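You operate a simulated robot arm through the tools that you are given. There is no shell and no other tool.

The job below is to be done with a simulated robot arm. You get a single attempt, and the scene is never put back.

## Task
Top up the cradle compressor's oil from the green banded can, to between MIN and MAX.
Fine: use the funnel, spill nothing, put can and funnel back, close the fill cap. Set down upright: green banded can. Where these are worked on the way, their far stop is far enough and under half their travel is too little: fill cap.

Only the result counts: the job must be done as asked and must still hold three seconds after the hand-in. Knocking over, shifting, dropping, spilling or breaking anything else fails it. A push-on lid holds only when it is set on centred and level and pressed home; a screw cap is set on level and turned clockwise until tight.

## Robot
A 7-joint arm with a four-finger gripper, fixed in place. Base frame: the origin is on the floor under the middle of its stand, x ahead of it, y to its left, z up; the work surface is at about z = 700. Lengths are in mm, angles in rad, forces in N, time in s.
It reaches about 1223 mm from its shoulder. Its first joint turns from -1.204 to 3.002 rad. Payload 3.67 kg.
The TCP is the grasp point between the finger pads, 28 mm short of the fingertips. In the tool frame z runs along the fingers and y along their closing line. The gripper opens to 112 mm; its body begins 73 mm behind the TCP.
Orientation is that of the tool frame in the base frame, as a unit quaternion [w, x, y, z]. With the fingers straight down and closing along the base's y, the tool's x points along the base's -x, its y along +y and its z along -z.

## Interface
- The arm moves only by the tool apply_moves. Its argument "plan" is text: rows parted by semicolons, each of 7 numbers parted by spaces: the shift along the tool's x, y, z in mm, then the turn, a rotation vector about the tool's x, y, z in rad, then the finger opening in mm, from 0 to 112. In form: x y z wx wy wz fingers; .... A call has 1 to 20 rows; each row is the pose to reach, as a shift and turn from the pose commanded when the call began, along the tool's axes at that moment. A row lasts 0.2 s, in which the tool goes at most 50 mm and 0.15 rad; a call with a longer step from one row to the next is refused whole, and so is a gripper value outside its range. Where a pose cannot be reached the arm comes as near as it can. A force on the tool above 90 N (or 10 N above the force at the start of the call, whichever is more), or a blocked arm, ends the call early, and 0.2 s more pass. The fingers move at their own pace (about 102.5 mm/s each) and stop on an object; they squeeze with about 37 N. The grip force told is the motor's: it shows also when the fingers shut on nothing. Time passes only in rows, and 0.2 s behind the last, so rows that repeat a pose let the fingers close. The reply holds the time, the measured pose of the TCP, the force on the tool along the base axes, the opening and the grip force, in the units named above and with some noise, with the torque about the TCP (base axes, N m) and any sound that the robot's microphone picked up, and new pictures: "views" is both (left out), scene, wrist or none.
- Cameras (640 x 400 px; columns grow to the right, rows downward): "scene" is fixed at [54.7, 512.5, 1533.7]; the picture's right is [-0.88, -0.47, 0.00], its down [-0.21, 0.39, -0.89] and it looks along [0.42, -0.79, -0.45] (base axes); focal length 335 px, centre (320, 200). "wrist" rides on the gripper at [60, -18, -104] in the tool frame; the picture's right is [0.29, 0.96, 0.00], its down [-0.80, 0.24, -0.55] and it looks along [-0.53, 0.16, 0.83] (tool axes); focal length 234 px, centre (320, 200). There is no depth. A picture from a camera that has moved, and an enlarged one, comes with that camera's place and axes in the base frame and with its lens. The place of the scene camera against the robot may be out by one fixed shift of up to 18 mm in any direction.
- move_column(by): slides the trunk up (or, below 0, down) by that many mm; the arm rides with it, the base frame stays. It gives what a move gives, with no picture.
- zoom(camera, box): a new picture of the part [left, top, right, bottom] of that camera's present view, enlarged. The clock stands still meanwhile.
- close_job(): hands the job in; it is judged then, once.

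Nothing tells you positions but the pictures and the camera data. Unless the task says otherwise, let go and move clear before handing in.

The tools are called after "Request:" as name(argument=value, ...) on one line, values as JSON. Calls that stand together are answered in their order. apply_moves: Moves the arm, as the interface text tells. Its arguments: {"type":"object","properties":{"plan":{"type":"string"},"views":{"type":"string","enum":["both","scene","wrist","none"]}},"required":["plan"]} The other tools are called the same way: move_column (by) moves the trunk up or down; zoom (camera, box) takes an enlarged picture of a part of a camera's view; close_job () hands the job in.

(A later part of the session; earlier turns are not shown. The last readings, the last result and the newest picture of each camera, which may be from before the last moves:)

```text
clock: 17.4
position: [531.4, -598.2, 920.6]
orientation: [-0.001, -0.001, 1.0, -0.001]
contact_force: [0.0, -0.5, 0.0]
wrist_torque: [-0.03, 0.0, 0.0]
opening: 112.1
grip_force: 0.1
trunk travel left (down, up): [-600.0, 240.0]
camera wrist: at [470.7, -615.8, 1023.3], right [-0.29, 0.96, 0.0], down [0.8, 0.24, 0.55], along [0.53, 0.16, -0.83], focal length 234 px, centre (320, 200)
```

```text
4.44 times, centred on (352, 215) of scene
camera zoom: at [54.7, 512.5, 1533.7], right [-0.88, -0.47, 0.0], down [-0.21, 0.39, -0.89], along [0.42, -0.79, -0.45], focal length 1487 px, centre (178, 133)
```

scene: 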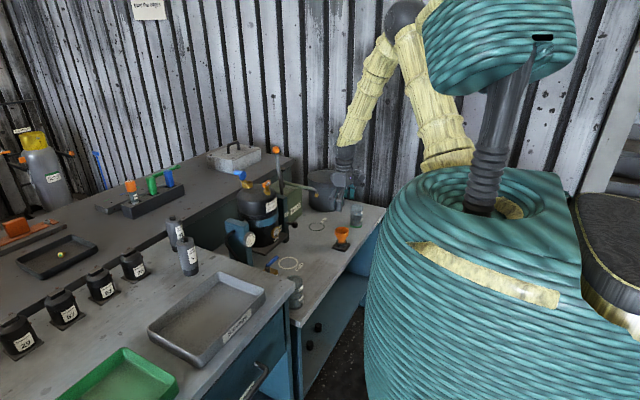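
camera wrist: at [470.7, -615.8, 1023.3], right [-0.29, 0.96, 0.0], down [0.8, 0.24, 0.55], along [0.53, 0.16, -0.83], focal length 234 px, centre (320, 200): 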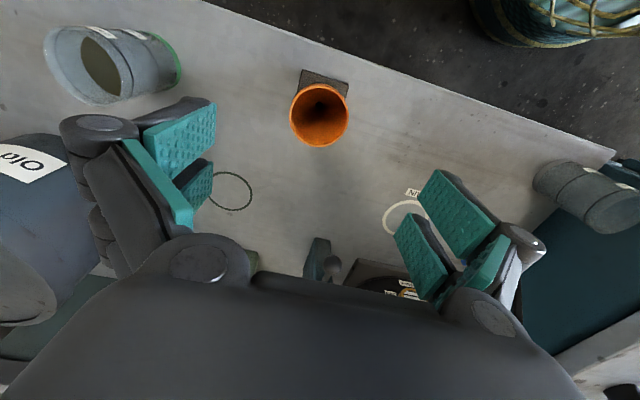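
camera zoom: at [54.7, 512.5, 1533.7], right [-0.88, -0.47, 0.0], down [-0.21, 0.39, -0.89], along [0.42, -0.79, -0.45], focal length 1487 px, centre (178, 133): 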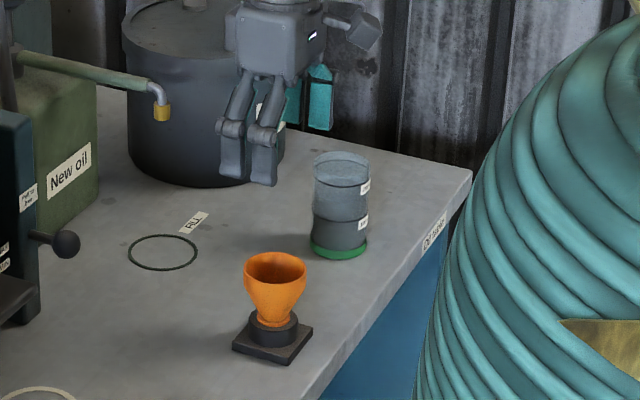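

The funnel's rim centre is at about (528, -599.5, 782), about 60 mm across. I'll lower straight over it with the fingers open.

Request:
apply_moves(plan="3.5 -1.3 40 0 0 0 112; 3.5 -1.3 80 0 0 0 112; 3.5 -1.3 115 0 0 0 112; 3.5 -1.3 140 0 0 0 112; 3.5 -1.3 153 0 0 0 112; 3.5 -1.3 153 0 0 0 112")

Request:
zoom(camera="wrist", box=[200, 80, 440, 280])

Request:
zoom(camera="scene", box=[310, 200, 374, 260])

```text
clock: 18.8
position: [527.7, -600.7, 767.7]
orientation: [0.0, -0.001, 1.0, 0.0]
contact_force: [-0.4, -0.7, 0.3]
wrist_torque: [-0.03, 0.0, -0.01]
opening: 111.8
grip_force: 0.0
trunk travel left (down, up): [-600.0, 240.0]
camera wrist: at [467.6, -618.5, 871.0], right [-0.29, 0.96, 0.0], down [0.8, 0.24, 0.55], along [0.53, 0.16, -0.83], focal length 234 px, centre (320, 200)
```

scene: 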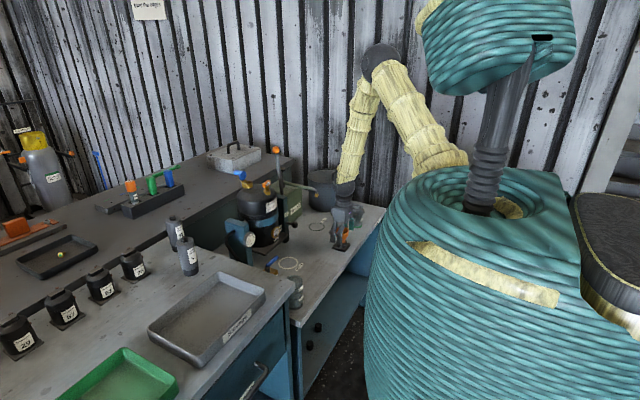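
wrist: 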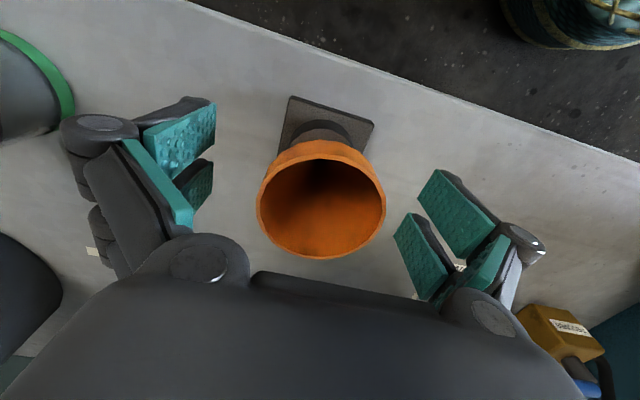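

```text
2.00 times, centred on (320, 180) of wrist
camera zoom: at [467.6, -618.5, 871.0], right [-0.29, 0.96, 0.0], down [0.8, 0.24, 0.55], along [0.53, 0.16, -0.83], focal length 468 px, centre (320, 240)
```

zoom: 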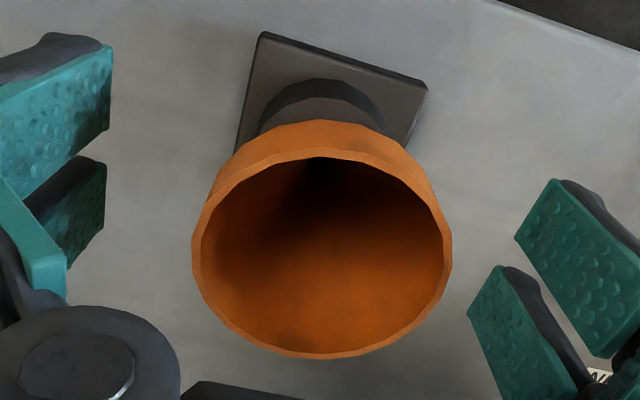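

```text
6.67 times, centred on (342, 230) of scene
camera zoom: at [54.7, 512.5, 1533.7], right [-0.88, -0.47, 0.0], down [-0.21, 0.39, -0.89], along [0.42, -0.79, -0.45], focal length 2231 px, centre (173, 0)
```

zoom: 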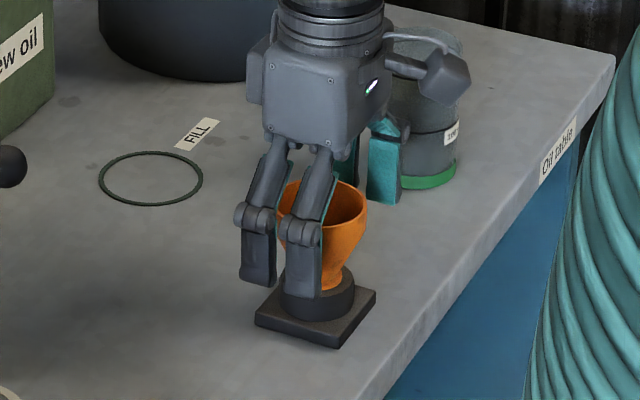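

The funnel is centred between the fingers. I'll close on the bowl now.

Request:
apply_moves(plan="0 0 0 0 0 0 70; 0 0 0 0 0 0 50; 0 0 0 0 0 0 40; 0 0 0 0 0 0 40", views="wrist")

Request:
zoom(camera="scene", box=[310, 200, 374, 260])

```text
clock: 19.8
position: [528.1, -600.4, 767.7]
orientation: [0.0, -0.001, 1.0, 0.001]
contact_force: [0.4, -0.6, 0.0]
wrist_torque: [-0.03, 0.0, 0.0]
opening: 55.7
grip_force: 36.7
trunk travel left (down, up): [-600.0, 240.0]
camera wrist: at [467.7, -618.7, 871.1], right [-0.29, 0.96, 0.0], down [0.8, 0.24, 0.55], along [0.53, 0.16, -0.83], focal length 234 px, centre (320, 200)
```

wrist: 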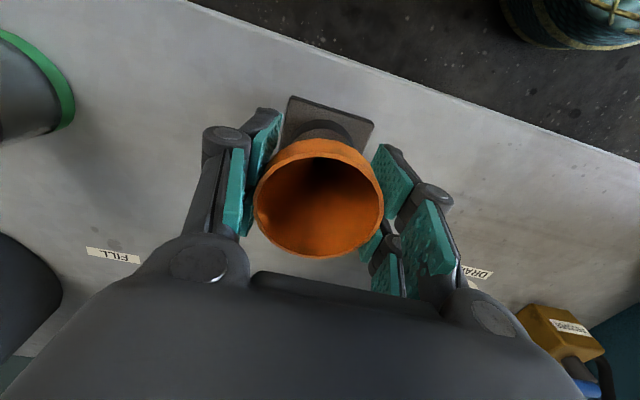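

```text
6.67 times, centred on (342, 230) of scene
camera zoom: at [54.7, 512.5, 1533.7], right [-0.88, -0.47, 0.0], down [-0.21, 0.39, -0.89], along [0.42, -0.79, -0.45], focal length 2231 px, centre (173, 0)
```

zoom: 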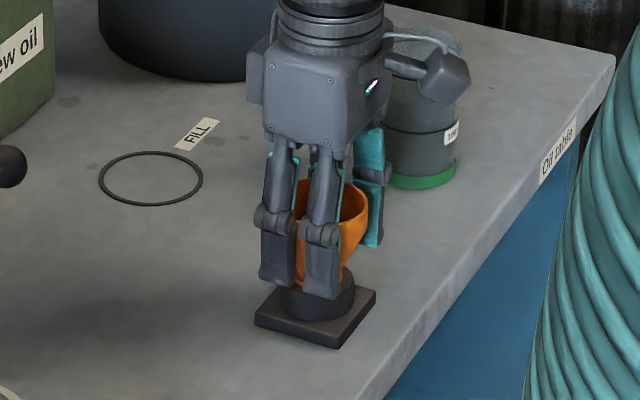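

Gripped at 55.7 mm. I'll lift it straight out of its holder.

Request:
apply_moves(plan="0 0 -10 0 0 0 40; 0 0 -25 0 0 0 40; 0 0 -45 0 0 0 40; 0 0 -70 0 0 0 40; 0 0 -100 0 0 0 40; 0 0 -130 0 0 0 40; 0 0 -130 0 0 0 40")

Request:
zoom(camera="scene", box=[310, 170, 374, 260])

Request:
zoom(camera="wrist", box=[220, 80, 420, 280])

```text
clock: 21.4
position: [529.1, -598.9, 897.2]
orientation: [0.001, -0.001, 1.0, 0.0]
contact_force: [0.3, 0.0, -0.8]
wrist_torque: [0.03, 0.03, -0.01]
opening: 55.8
grip_force: 37.0
trunk travel left (down, up): [-600.0, 240.0]
camera wrist: at [468.7, -617.5, 999.9], right [-0.29, 0.96, 0.0], down [0.8, 0.24, 0.55], along [0.53, 0.16, -0.83], focal length 234 px, centre (320, 200)
```

scene: 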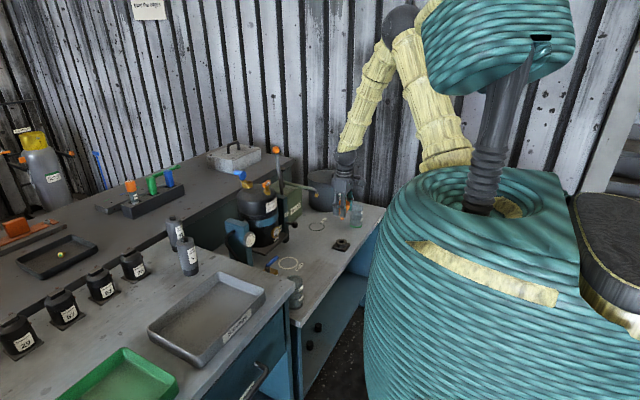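
wrist: 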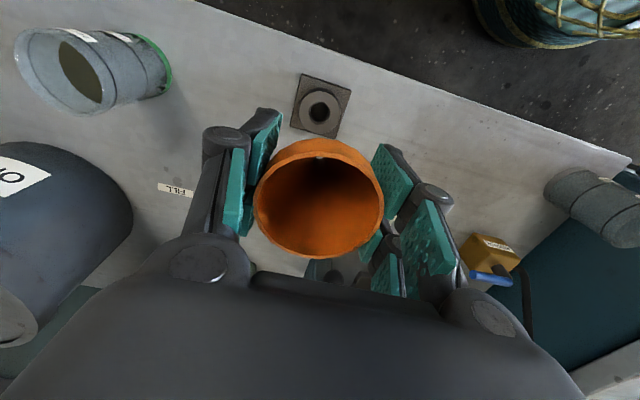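

```text
4.44 times, centred on (342, 215) of scene
camera zoom: at [54.7, 512.5, 1533.7], right [-0.88, -0.47, 0.0], down [-0.21, 0.39, -0.89], along [0.42, -0.79, -0.45], focal length 1487 px, centre (222, 133)
```

zoom: 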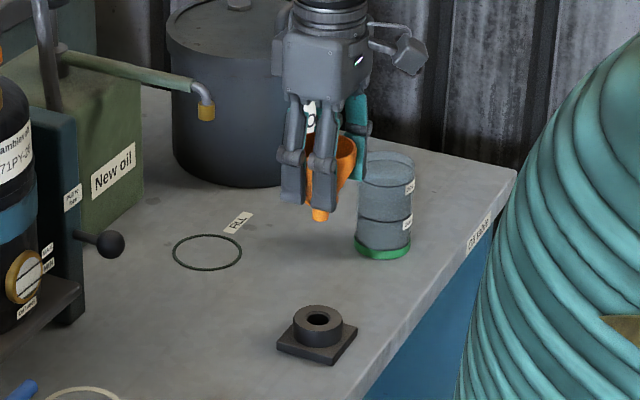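

```text
2.00 times, centred on (320, 180) of wrist
camera zoom: at [468.7, -617.5, 999.9], right [-0.29, 0.96, 0.0], down [0.8, 0.24, 0.55], along [0.53, 0.16, -0.83], focal length 468 px, centre (320, 240)
```

zoom: 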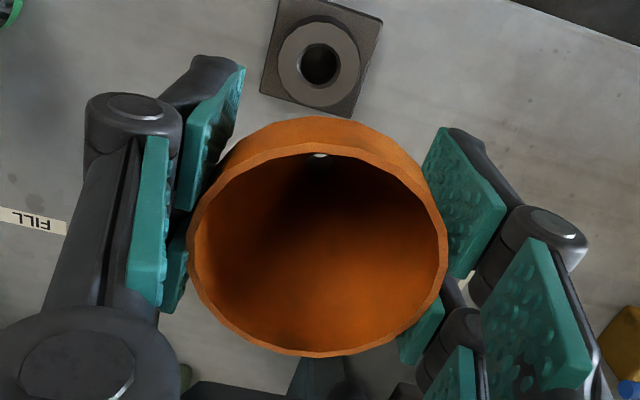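

The funnel is held upright, its spout visible about 85 mm below the rim. I'll carry it high over to the compressor and stop where I can still see the neck past the funnel.

Request:
apply_moves(plan="0 0 -45 0 0 0 40; 0 0 -90 0 0 0 40; 0 0 -135 0 0 0 40; 0 0 -180 0 0 0 40; -10 15 -220 0 0 0 40; -40 45 -240 0 0 0 40; -72 78 -250 0 0 0 40; -105 112 -260 0 0 0 40; -138 145 -270 0 0 0 40; -172 178 -273 0 0 0 40; -215 190 -273 0 0 0 40; -260 198 -273 0 0 0 40; -300 199 -273 0 0 0 40; -321 199 -273 0 0 0 40; -321 199 -273 0 0 0 40")

Request:
zoom(camera="wrist", box=[270, 40, 390, 160])

Request:
zoom(camera="scene", box=[220, 110, 300, 190])

```text
clock: 24.6
position: [846.4, -399.9, 1168.9]
orientation: [0.001, 0.0, 1.0, -0.001]
contact_force: [-0.6, 1.1, -1.4]
wrist_torque: [-0.01, -0.01, -0.02]
opening: 55.7
grip_force: 37.2
trunk travel left (down, up): [-600.0, 240.0]
camera wrist: at [787.4, -417.9, 1272.6], right [-0.29, 0.96, 0.0], down [0.8, 0.24, 0.55], along [0.53, 0.16, -0.83], focal length 234 px, centre (320, 200)
```

scene: 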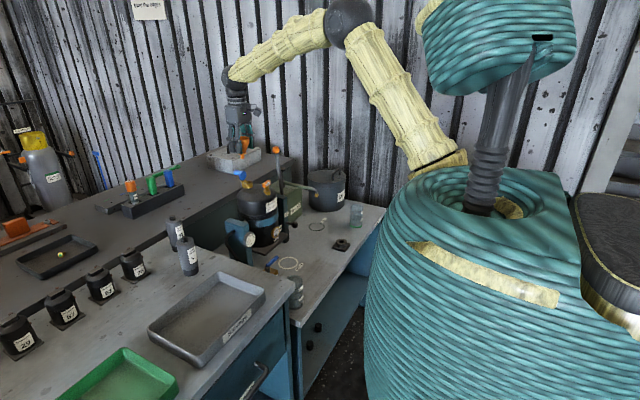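
wrist: 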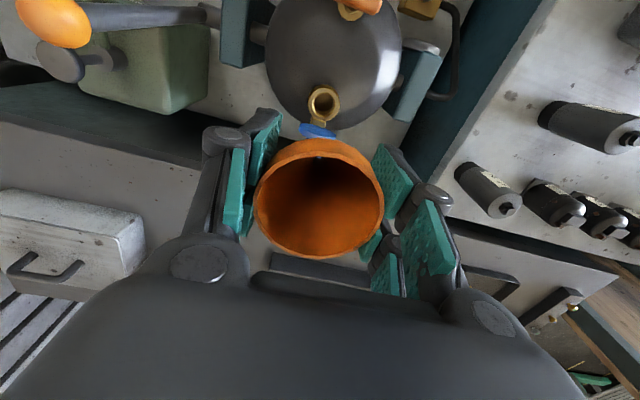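

```text
3.33 times, centred on (330, 100) of wrist
camera zoom: at [787.4, -417.9, 1272.6], right [-0.29, 0.96, 0.0], down [0.8, 0.24, 0.55], along [0.53, 0.16, -0.83], focal length 781 px, centre (287, 533)
```

zoom: 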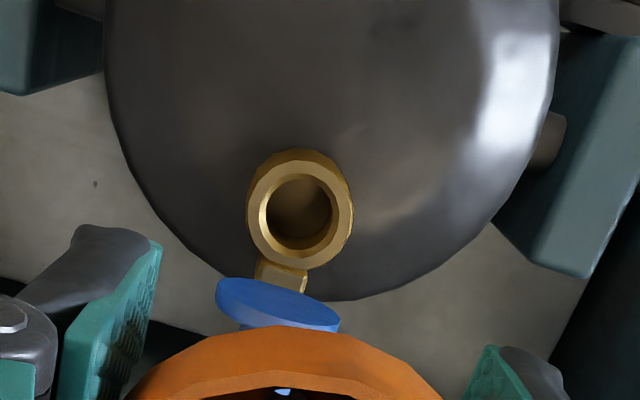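

```text
5.00 times, centred on (260, 150) of scene
camera zoom: at [54.7, 512.5, 1533.7], right [-0.88, -0.47, 0.0], down [-0.21, 0.39, -0.89], along [0.42, -0.79, -0.45], focal length 1673 px, centre (620, 450)
```

zoom: 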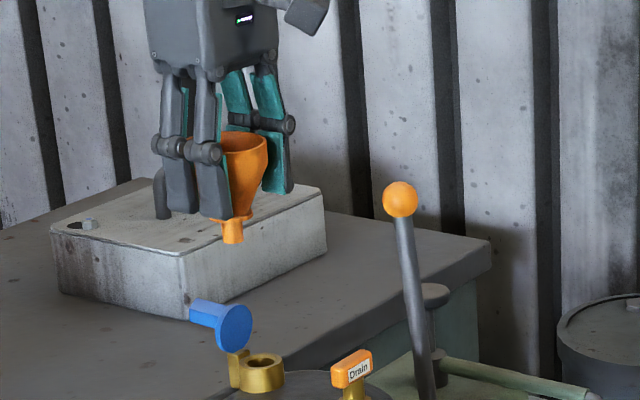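

I'll shift a bit further so the camera looks straight down on the neck, to fix its position precisely.

Request:
apply_moves(plan="-20 0 0 0 0 0 40; -42 0 0 0 0 0 40; -42 0 0 0 0 0 40; -42 0 0 0 0 0 40", views="wrist")

Request:
zoom(camera="wrist", box=[280, 20, 380, 120])

```text
clock: 25.6
position: [890.7, -401.6, 1168.8]
orientation: [0.0, -0.001, 1.0, 0.001]
contact_force: [0.0, 0.2, -0.3]
wrist_torque: [0.01, -0.02, 0.0]
opening: 55.8
grip_force: 37.5
trunk travel left (down, up): [-600.0, 240.0]
camera wrist: at [831.1, -418.2, 1271.7], right [-0.29, 0.96, 0.0], down [0.8, 0.24, 0.55], along [0.53, 0.16, -0.83], focal length 234 px, centre (320, 200)
```

wrist: 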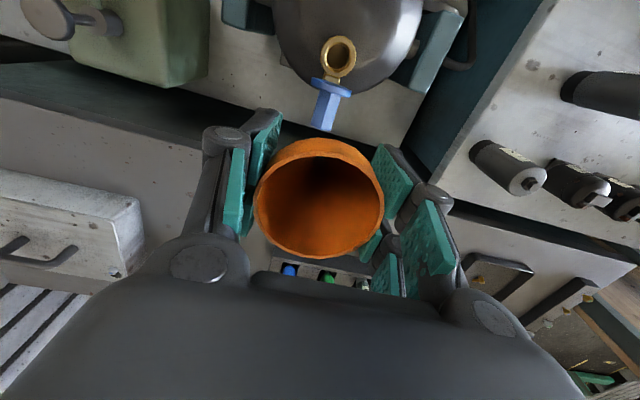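

```text
4.00 times, centred on (330, 70) of wrist
camera zoom: at [831.1, -418.2, 1271.7], right [-0.29, 0.96, 0.0], down [0.8, 0.24, 0.55], along [0.53, 0.16, -0.83], focal length 937 px, centre (280, 720)
```

zoom: 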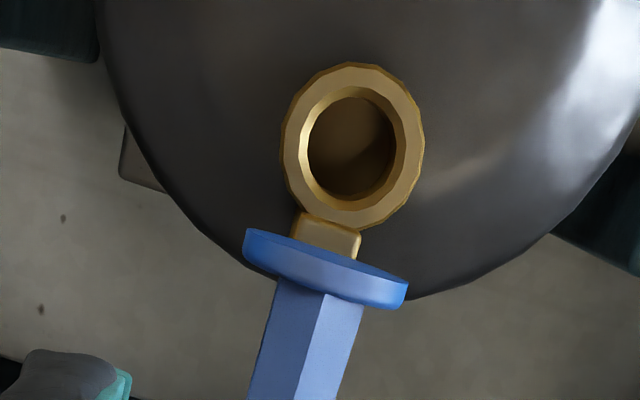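

The neck's top centre is at (835.3, -399.6, 1018), with a hole about 20 mm across. The lid stands only about 21 mm from the neck axis and may not be at its stop, so while holding the funnel I'll use the left finger to nudge the lid further back.

Request:
apply_moves(plan="40 15 0 0 0 0 40; 75 35 0 0 0 0 40; 91 40.5 10 0 0 0 40; 91 40.5 45 0 0 0 40; 91 40.5 75 0 0 0 40; 91 40.5 75 0 0 0 40", views="wrist")

Request:
zoom(camera="scene", box=[226, 140, 290, 200])

```text
clock: 27.0
position: [798.5, -360.8, 1094.0]
orientation: [0.0, 0.0, 1.0, 0.0]
contact_force: [-0.2, 0.8, -0.5]
wrist_torque: [0.0, 0.01, -0.03]
opening: 55.6
grip_force: 36.2
trunk travel left (down, up): [-600.0, 240.0]
camera wrist: at [738.1, -378.5, 1197.9], right [-0.29, 0.96, 0.0], down [0.8, 0.24, 0.55], along [0.53, 0.16, -0.83], focal length 234 px, centre (320, 200)
```

wrist: 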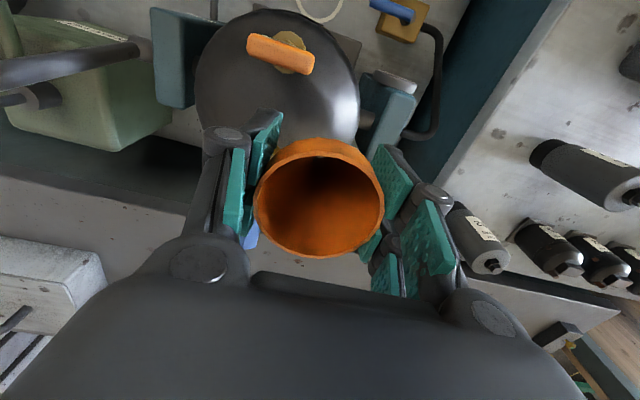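

```text
6.67 times, centred on (258, 170) of scene
camera zoom: at [54.7, 512.5, 1533.7], right [-0.88, -0.47, 0.0], down [-0.21, 0.39, -0.89], along [0.42, -0.79, -0.45], focal length 2231 px, centre (733, 400)
```

zoom: 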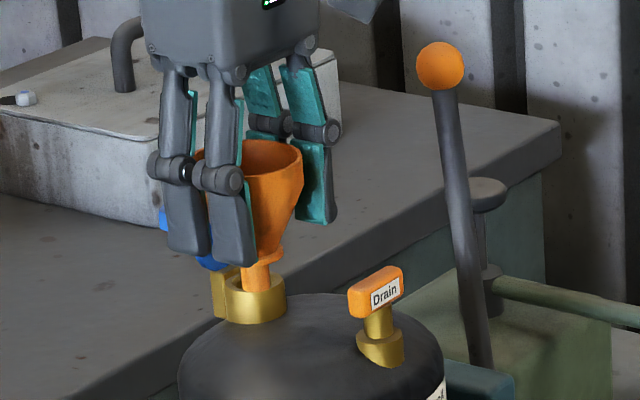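

Request:
apply_moves(plan="0 0 10 0 0 0 40; 0 0 15 0 0 0 40; -10 0 15 0 0 0 40; -20 0 15 0 0 0 40; -26 0 15 0 0 0 40; -32 0 15 0 0 0 40", views="none")

Request:
zoom(camera="scene", box=[226, 140, 290, 200])

```text
clock: 28.4
position: [831.6, -360.3, 1077.6]
orientation: [0.0, -0.001, 1.0, 0.0]
contact_force: [-0.5, -0.4, -0.5]
wrist_torque: [0.0, -0.01, -0.01]
opening: 55.3
grip_force: 36.5
trunk travel left (down, up): [-600.0, 240.0]
```

```text
6.67 times, centred on (258, 170) of scene
camera zoom: at [54.7, 512.5, 1533.7], right [-0.88, -0.47, 0.0], down [-0.21, 0.39, -0.89], along [0.42, -0.79, -0.45], focal length 2231 px, centre (733, 400)
```

zoom: 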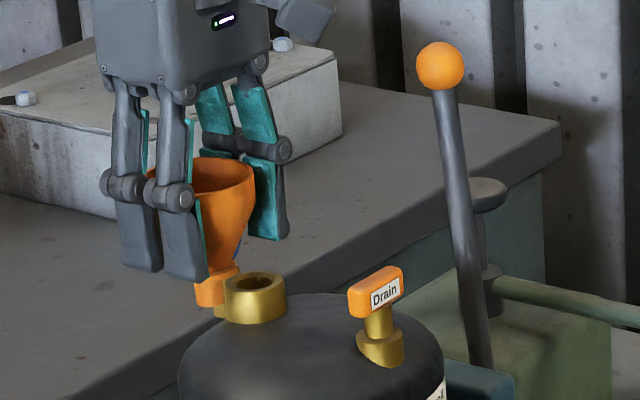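

Request:
apply_moves(plan="-4 0 0 0 0 0 40; -8 0 0 0 0 0 40; -12 0 0 0 0 0 40", views="none")

Request:
zoom(camera="scene", box=[226, 140, 290, 200])

```text
clock: 29.2
position: [843.9, -360.9, 1079.3]
orientation: [0.0, -0.001, 1.0, 0.0]
contact_force: [-0.4, -0.2, -0.2]
wrist_torque: [0.01, -0.03, 0.0]
opening: 55.2
grip_force: 37.4
trunk travel left (down, up): [-600.0, 240.0]
```

```text
6.67 times, centred on (258, 170) of scene
camera zoom: at [54.7, 512.5, 1533.7], right [-0.88, -0.47, 0.0], down [-0.21, 0.39, -0.89], along [0.42, -0.79, -0.45], focal length 2231 px, centre (733, 400)
```

zoom: 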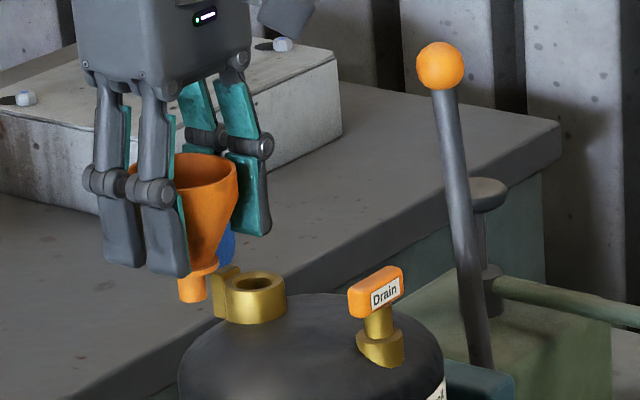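

Request:
apply_moves(plan="-4 0 0 0 0 0 40; -8 0 0 0 0 0 40; -12 0 0 0 0 0 40", views="wrist")

Request:
zoom(camera="wrist", box=[180, 80, 340, 260])

Request:
zoom(camera="scene", box=[226, 140, 290, 200])

```text
clock: 30.0
position: [848.4, -360.6, 1081.4]
orientation: [-0.001, 0.001, 1.0, 0.0]
contact_force: [-60.2, 2.6, -0.8]
wrist_torque: [0.13, 1.56, -2.03]
opening: 55.4
grip_force: 36.7
trunk travel left (down, up): [-600.0, 240.0]
camera wrist: at [788.8, -378.5, 1185.2], right [-0.29, 0.96, 0.0], down [0.8, 0.24, 0.55], along [0.53, 0.16, -0.83], focal length 234 px, centre (320, 200)
```

wrist: 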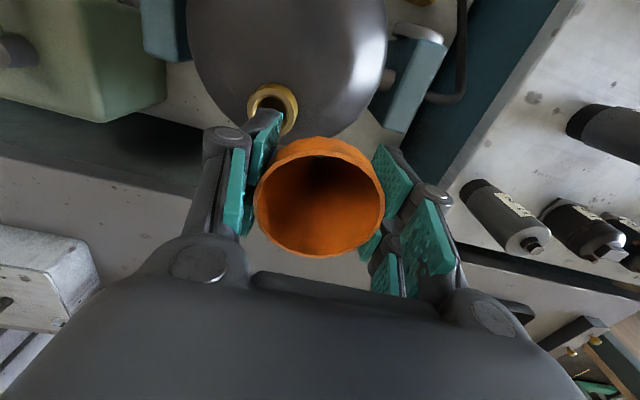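

```text
2.22 times, centred on (260, 170) of wrist
camera zoom: at [788.8, -378.5, 1185.2], right [-0.29, 0.96, 0.0], down [0.8, 0.24, 0.55], along [0.53, 0.16, -0.83], focal length 520 px, centre (453, 267)
```

zoom: 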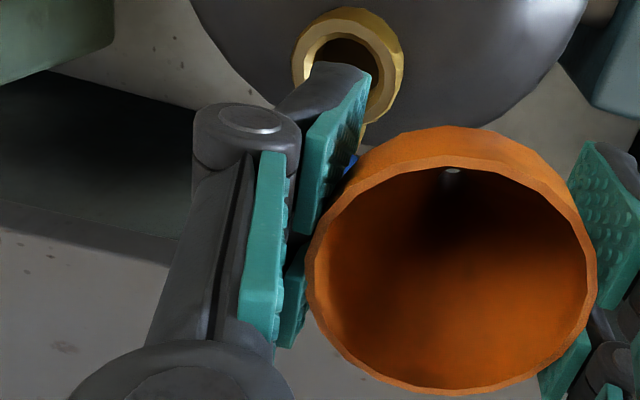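

```text
6.67 times, centred on (258, 170) of scene
camera zoom: at [54.7, 512.5, 1533.7], right [-0.88, -0.47, 0.0], down [-0.21, 0.39, -0.89], along [0.42, -0.79, -0.45], focal length 2231 px, centre (733, 400)
```

zoom: 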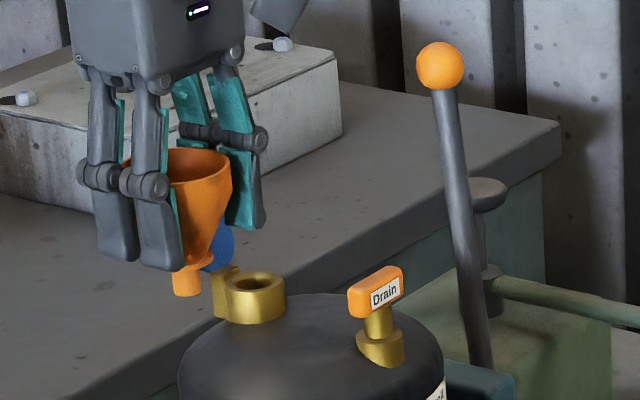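

The lid met its hard stop (60 N). I'll back off and look at where it now stands.

Request:
apply_moves(plan="15 0 0 0 0 0 40; 40 0 -5 0 0 0 40; 55 0 -30 0 0 0 40; 55 0 -70 0 0 0 40; 30 -20 -100 0 0 0 40; 0 -39 -100 0 0 0 40; -30 -39 -100 0 0 0 40; -38 -39 -100 0 0 0 40; -38 -39 -100 0 0 0 40", views="wrist")

Request:
zoom(camera="wrist", box=[280, 20, 380, 120])

Request:
zoom(camera="scene", box=[226, 130, 290, 190])

```text
clock: 32.0
position: [892.7, -398.0, 1179.9]
orientation: [0.0, 0.0, 1.0, 0.0]
contact_force: [-1.0, 0.4, -1.2]
wrist_torque: [-0.01, 0.02, 0.02]
opening: 55.4
grip_force: 37.4
trunk travel left (down, up): [-600.0, 240.0]
camera wrist: at [834.2, -416.8, 1282.7], right [-0.29, 0.96, 0.0], down [0.8, 0.24, 0.55], along [0.53, 0.16, -0.83], focal length 234 px, centre (320, 200)
```

wrist: 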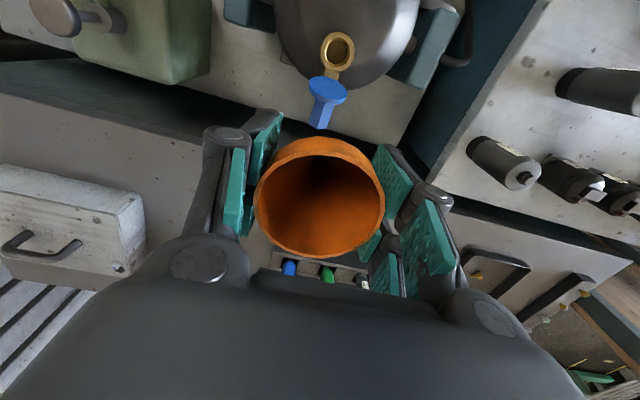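

```text
4.00 times, centred on (330, 70) of wrist
camera zoom: at [834.2, -416.8, 1282.7], right [-0.29, 0.96, 0.0], down [0.8, 0.24, 0.55], along [0.53, 0.16, -0.83], focal length 937 px, centre (280, 720)
```

zoom: 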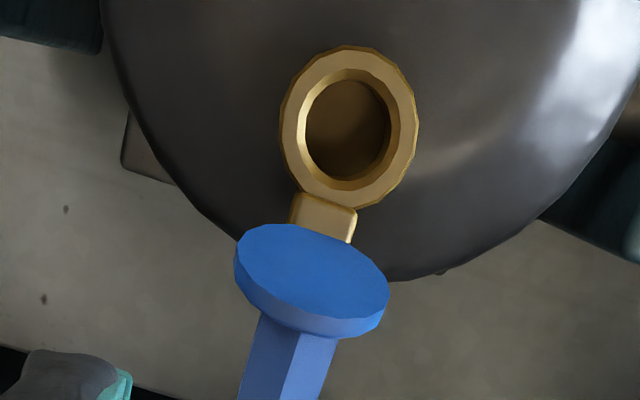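

```text
6.67 times, centred on (258, 160) of scene
camera zoom: at [54.7, 512.5, 1533.7], right [-0.88, -0.47, 0.0], down [-0.21, 0.39, -0.89], along [0.42, -0.79, -0.45], focal length 2231 px, centre (733, 467)
```

zoom: 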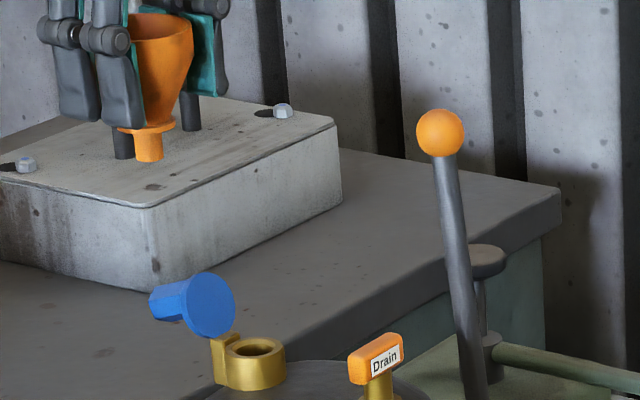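

The lid is now opened to its stop, about 115°, which leaves clear room. I'll check how upright the funnel hangs in the grip before inserting it.

Request:
zoom(camera="scene", box=[212, 120, 252, 160])

Request:
zoom(camera="wrist", box=[240, 120, 400, 270])

```text
10.00 times, centred on (232, 140) of scene
camera zoom: at [54.7, 512.5, 1533.7], right [-0.88, -0.47, 0.0], down [-0.21, 0.39, -0.89], along [0.42, -0.79, -0.45], focal length 3347 px, centre (1200, 800)
```

zoom: 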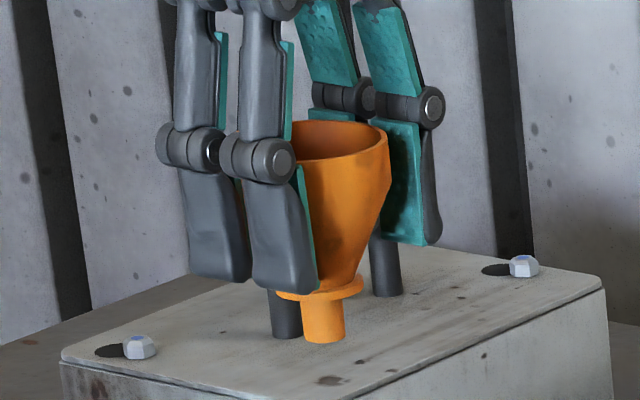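

```text
2.67 times, centred on (320, 195) of wrist
camera zoom: at [834.2, -416.8, 1282.7], right [-0.29, 0.96, 0.0], down [0.8, 0.24, 0.55], along [0.53, 0.16, -0.83], focal length 624 px, centre (320, 213)
```

zoom: 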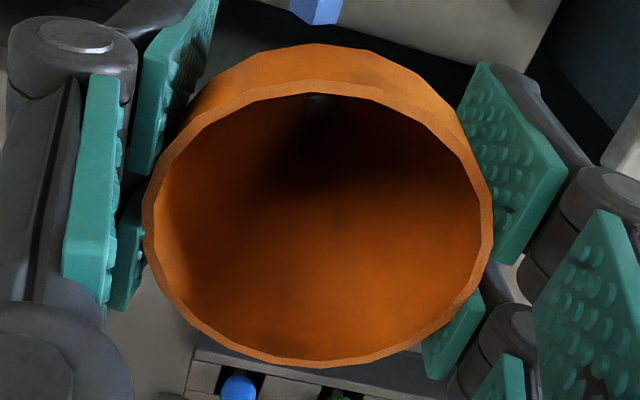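

The funnel hangs tilted about 4° in the grip, with its tip toward +x. I'll rotate the hand slightly to make it vertical, move above the neck, and check from both cameras.

Request:
apply_moves(plan="30 -1 10 0 0.035 0 40; 60 -1.9 30 0 0.07 0 40; 60 -1.9 40 0 0.07 0 40; 60 -1.9 40 0 0.07 0 40", views="wrist")

Request:
zoom(camera="scene", box=[226, 130, 266, 190])

Request:
zoom(camera="wrist", box=[240, 100, 400, 270])

```text
clock: 33.0
position: [832.6, -401.4, 1137.9]
orientation: [-0.034, 0.0, 0.999, 0.0]
contact_force: [0.5, -0.1, -0.8]
wrist_torque: [-0.01, 0.0, -0.02]
opening: 55.3
grip_force: 36.8
trunk travel left (down, up): [-600.0, 240.0]
camera wrist: at [779.9, -418.5, 1245.9], right [-0.29, 0.96, 0.02], down [0.83, 0.24, 0.5], along [0.47, 0.16, -0.87], focal length 234 px, centre (320, 200)
```

wrist: 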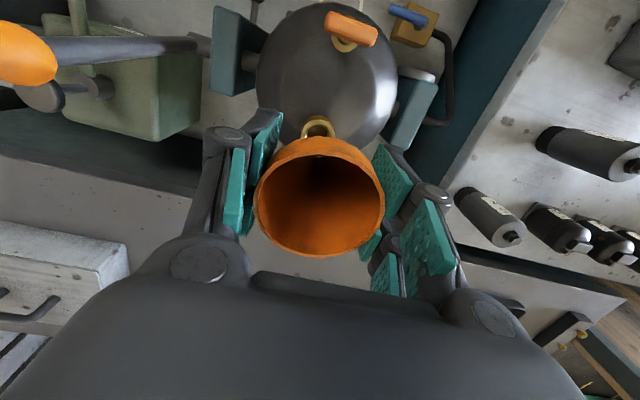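

```text
6.67 times, centred on (246, 160) of scene
camera zoom: at [54.7, 512.5, 1533.7], right [-0.88, -0.47, 0.0], down [-0.21, 0.39, -0.89], along [0.42, -0.79, -0.45], focal length 2231 px, centre (813, 467)
```

zoom: 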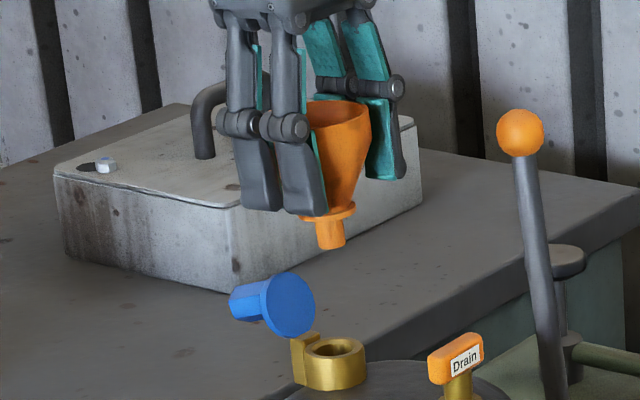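

```text
2.35 times, centred on (320, 185) of wrist
camera zoom: at [779.9, -418.5, 1245.9], right [-0.29, 0.96, 0.02], down [0.83, 0.24, 0.5], along [0.47, 0.16, -0.87], focal length 551 px, centre (320, 235)
```

zoom: 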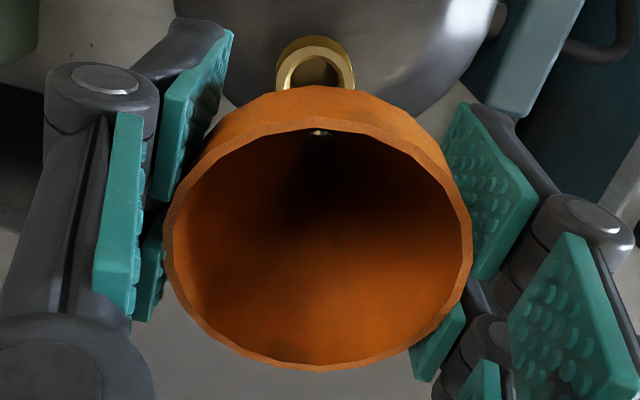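

Request:
zoom(camera="scene", box=[232, 146, 264, 190])

Request:
zoom(camera="scene", box=[236, 158, 256, 176])

```text
9.09 times, centred on (248, 168) of scene
camera zoom: at [54.7, 512.5, 1533.7], right [-0.88, -0.47, 0.0], down [-0.21, 0.39, -0.89], along [0.42, -0.79, -0.45], focal length 3042 px, centre (974, 491)
```

zoom: 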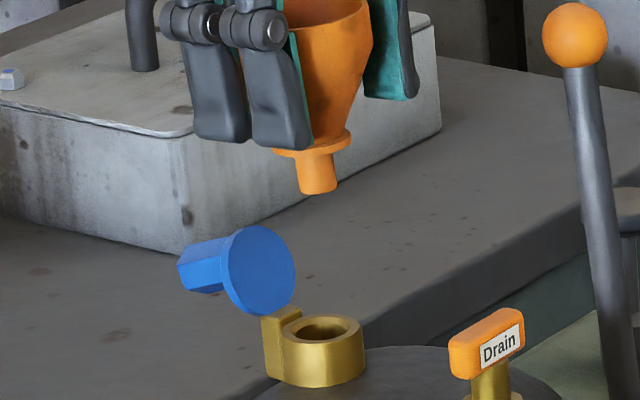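

```text
16.00 times, centred on (246, 167) of scene
camera zoom: at [54.7, 512.5, 1533.7], right [-0.88, -0.47, 0.0], down [-0.21, 0.39, -0.89], along [0.42, -0.79, -0.45], focal length 5355 px, centre (1504, 728)
```

zoom: 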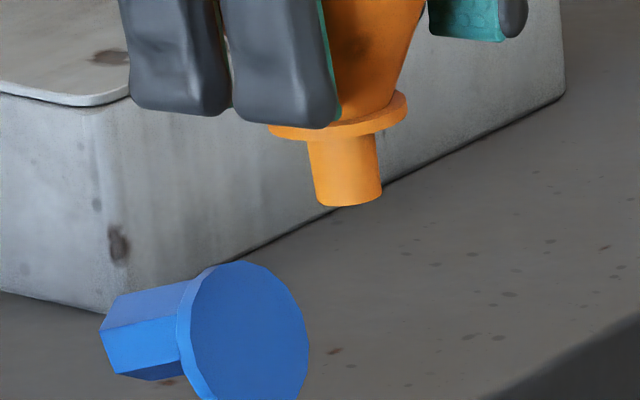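

The spout is now nearly vertical (about 1° over-corrected) and needs a millimetre or so more in +x. I'll trim it and lower to just above the neck.

Request:
apply_moves(plan="-1.4 0.5 0 0 -0.02 0 40; -2.8 0.5 20 0 -0.02 0 40; -4.2 0.5 40 0 -0.02 0 40; -5 0.5 51.5 0 -0.02 0 40; -5 0.5 51.5 0 -0.02 0 40", views="wrist")

Request:
zoom(camera="scene", box=[236, 162, 264, 190])

Request:
zoom(camera="wrist", box=[240, 100, 400, 270])

```text
clock: 34.2
position: [832.9, -400.1, 1088.2]
orientation: [-0.025, 0.0, 1.0, 0.0]
contact_force: [0.5, -1.2, -0.5]
wrist_torque: [-0.04, -0.01, 0.0]
opening: 55.1
grip_force: 37.1
trunk travel left (down, up): [-600.0, 240.0]
camera wrist: at [778.1, -418.5, 1193.7], right [-0.29, 0.96, 0.01], down [0.82, 0.24, 0.51], along [0.49, 0.16, -0.86], focal length 234 px, centre (320, 200)
```

wrist: 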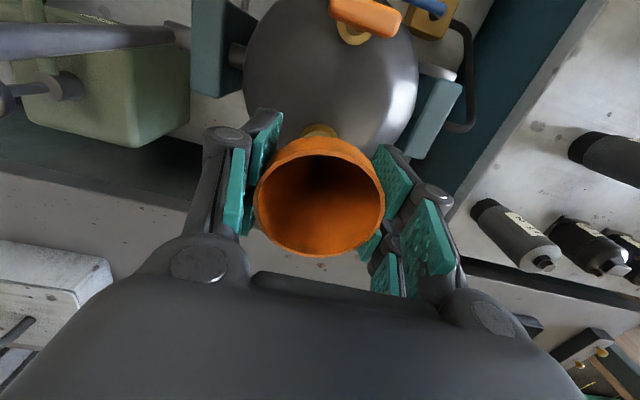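

```text
14.29 times, centred on (250, 176) of scene
camera zoom: at [54.7, 512.5, 1533.7], right [-0.88, -0.47, 0.0], down [-0.21, 0.39, -0.89], along [0.42, -0.79, -0.45], focal length 4781 px, centre (1320, 543)
```

zoom: 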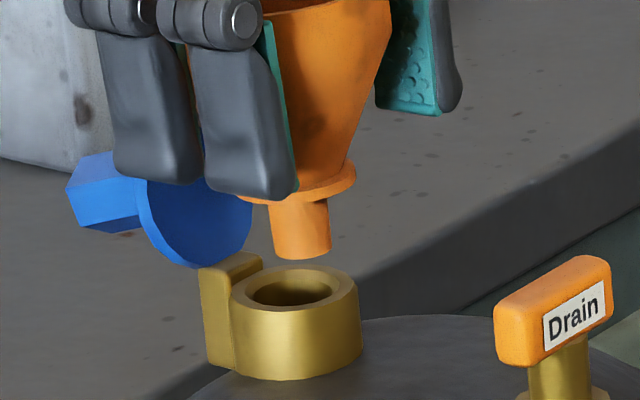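

```text
2.35 times, centred on (320, 185) of wrist
camera zoom: at [778.1, -418.5, 1193.7], right [-0.29, 0.96, 0.01], down [0.82, 0.24, 0.51], along [0.49, 0.16, -0.86], focal length 551 px, centre (320, 235)
```

zoom: 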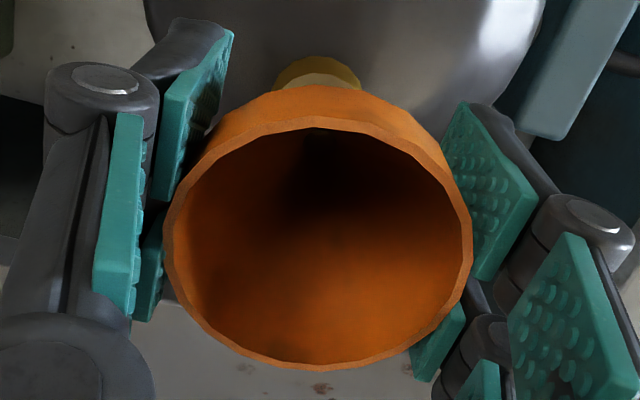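

Request:
zoom(camera="scene", box=[242, 172, 258, 186])

```text
16.00 times, centred on (250, 179) of scene
camera zoom: at [54.7, 512.5, 1533.7], right [-0.88, -0.47, 0.0], down [-0.21, 0.39, -0.89], along [0.42, -0.79, -0.45], focal length 5355 px, centre (1440, 536)
```

zoom: 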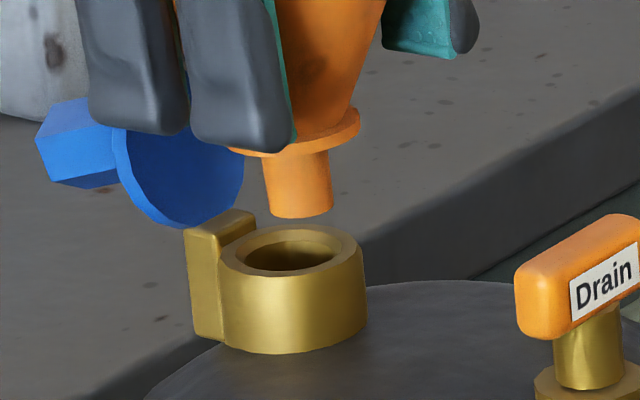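

The scene view shows the spout tip still about 3 mm short in +x of the hole. I'll shift and recheck.

Request:
apply_moves(plan="-1.6 0.3 0 0 0 0 40; -3.2 0.5 0 0 0 0 40; -3.2 0.5 0 0 0 0 40", views="wrist")

Request:
zoom(camera="scene", box=[242, 172, 258, 186])

Request:
zoom(camera="wrist", box=[280, 110, 360, 170])

```text
clock: 35.0
position: [838.5, -399.2, 1087.1]
orientation: [-0.025, 0.0, 1.0, -0.001]
contact_force: [0.4, -0.2, -0.4]
wrist_torque: [-0.01, 0.01, -0.01]
opening: 55.4
grip_force: 36.7
trunk travel left (down, up): [-600.0, 240.0]
camera wrist: at [782.7, -418.3, 1193.5], right [-0.29, 0.96, 0.01], down [0.82, 0.24, 0.51], along [0.49, 0.16, -0.86], focal length 234 px, centre (320, 200)
```

wrist: 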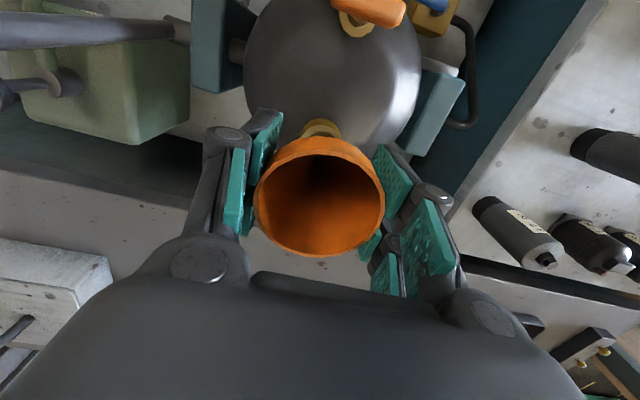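

```text
16.00 times, centred on (250, 179) of scene
camera zoom: at [54.7, 512.5, 1533.7], right [-0.88, -0.47, 0.0], down [-0.21, 0.39, -0.89], along [0.42, -0.79, -0.45], focal length 5355 px, centre (1440, 536)
```

zoom: 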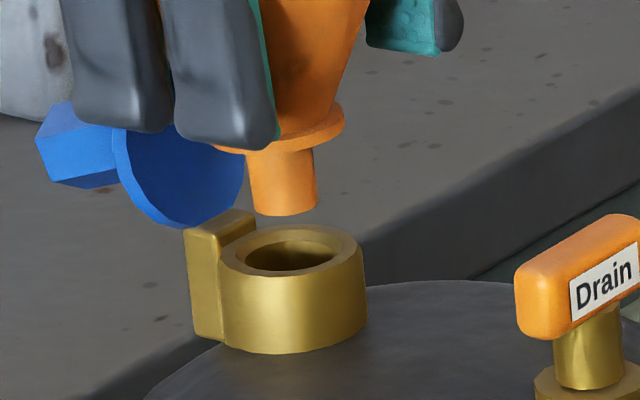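

```text
6.67 times, centred on (320, 140) of wrist
camera zoom: at [782.7, -418.3, 1193.5], right [-0.29, 0.96, 0.01], down [0.82, 0.24, 0.51], along [0.49, 0.16, -0.86], focal length 1561 px, centre (320, 600)
```

zoom: 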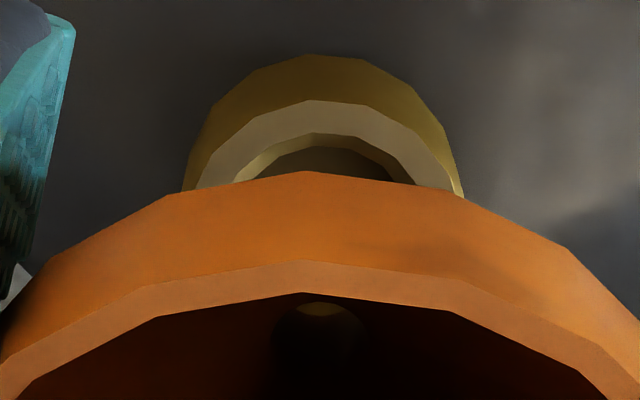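

Now the spout is within a millimetre of the hole axis in both views. I'll trim slightly and lower it into the neck slowly.

Request:
apply_moves(plan="0.7 0.1 4 0 0 0 40; 0.5 0.1 8 0 0 0 40; 0.3 0.1 12 0 0 0 40; 0.1 0.1 16 0 0 0 40; 0.1 0.1 16 0 0 0 40", views="wrist")

Request:
zoom(camera="scene", box=[242, 170, 258, 186])

```text
clock: 36.2
position: [837.3, -399.9, 1071.3]
orientation: [-0.025, 0.0, 1.0, 0.0]
contact_force: [0.5, 0.0, -0.7]
wrist_torque: [0.02, -0.01, -0.01]
opening: 55.0
grip_force: 36.7
trunk travel left (down, up): [-600.0, 240.0]
camera wrist: at [782.3, -417.7, 1177.5], right [-0.29, 0.96, 0.01], down [0.82, 0.24, 0.51], along [0.49, 0.16, -0.86], focal length 234 px, centre (320, 200)
```

wrist: 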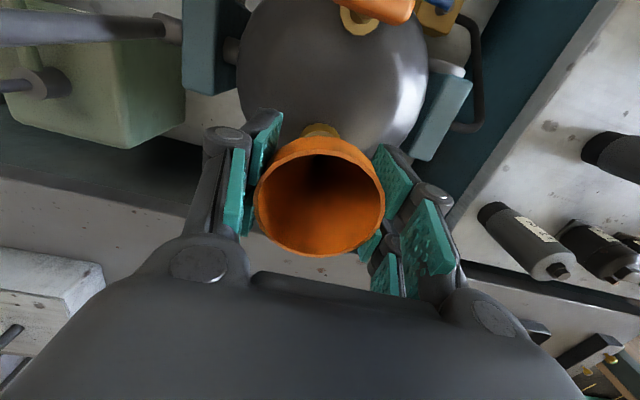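

```text
16.00 times, centred on (250, 178) of scene
camera zoom: at [54.7, 512.5, 1533.7], right [-0.88, -0.47, 0.0], down [-0.21, 0.39, -0.89], along [0.42, -0.79, -0.45], focal length 5355 px, centre (1440, 552)
```

zoom: 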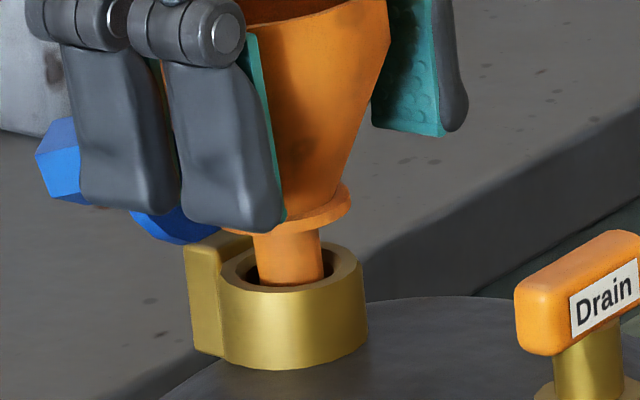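

The spout is entering the hole. I'll continue down slowly until the collar seats.

Request:
apply_moves(plan="0 0 3 0 0 0 40; 0 0 6 0 0 0 40; 0 0 9 0 0 0 40; 0 0 11 0 0 0 40; 0 0 11 0 0 0 40", views="none")

Request:
zoom(camera="scene", box=[242, 170, 258, 186])

```text
clock: 37.4
position: [837.0, -400.2, 1060.1]
orientation: [-0.025, 0.0, 1.0, 0.001]
contact_force: [0.0, 0.5, -1.4]
wrist_torque: [-0.03, 0.0, -0.05]
opening: 54.7
grip_force: 37.5
trunk travel left (down, up): [-600.0, 240.0]
```

```text
16.00 times, centred on (250, 178) of scene
camera zoom: at [54.7, 512.5, 1533.7], right [-0.88, -0.47, 0.0], down [-0.21, 0.39, -0.89], along [0.42, -0.79, -0.45], focal length 5355 px, centre (1440, 552)
```

zoom: 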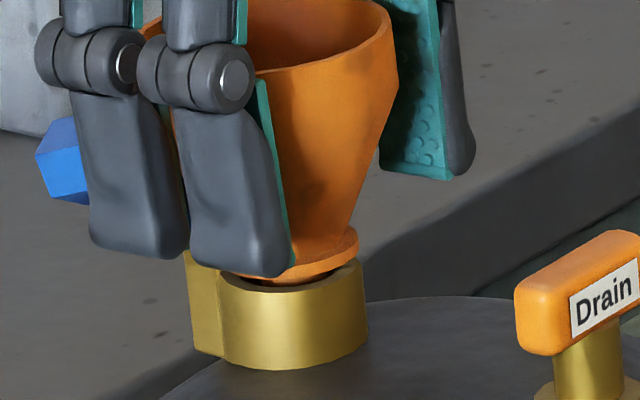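

Request:
apply_moves(plan="0 0 1.5 0 0 0 40; 0 0 3 0 0 0 40; 0 0 4 0 0 0 40; 0 0 4 0 0 0 40", views="none")

Request:
zoom(camera="scene", box=[242, 170, 258, 186])

```text
clock: 38.4
position: [837.7, -400.6, 1058.3]
orientation: [-0.025, 0.0, 1.0, 0.0]
contact_force: [2.8, -0.8, 8.4]
wrist_torque: [-0.04, -0.24, -0.04]
opening: 55.0
grip_force: 37.2
trunk travel left (down, up): [-600.0, 240.0]
```

```text
16.00 times, centred on (250, 178) of scene
camera zoom: at [54.7, 512.5, 1533.7], right [-0.88, -0.47, 0.0], down [-0.21, 0.39, -0.89], along [0.42, -0.79, -0.45], focal length 5355 px, centre (1440, 552)
```

zoom: 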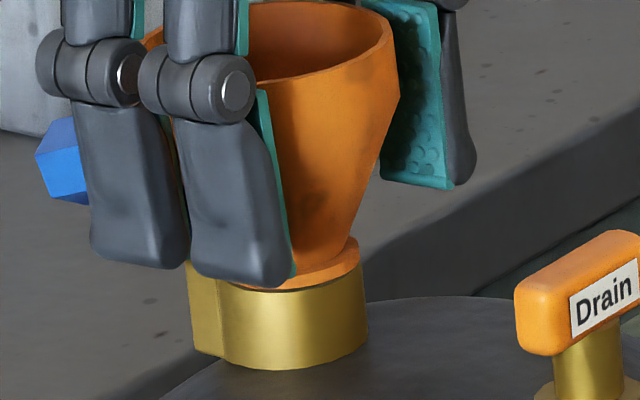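

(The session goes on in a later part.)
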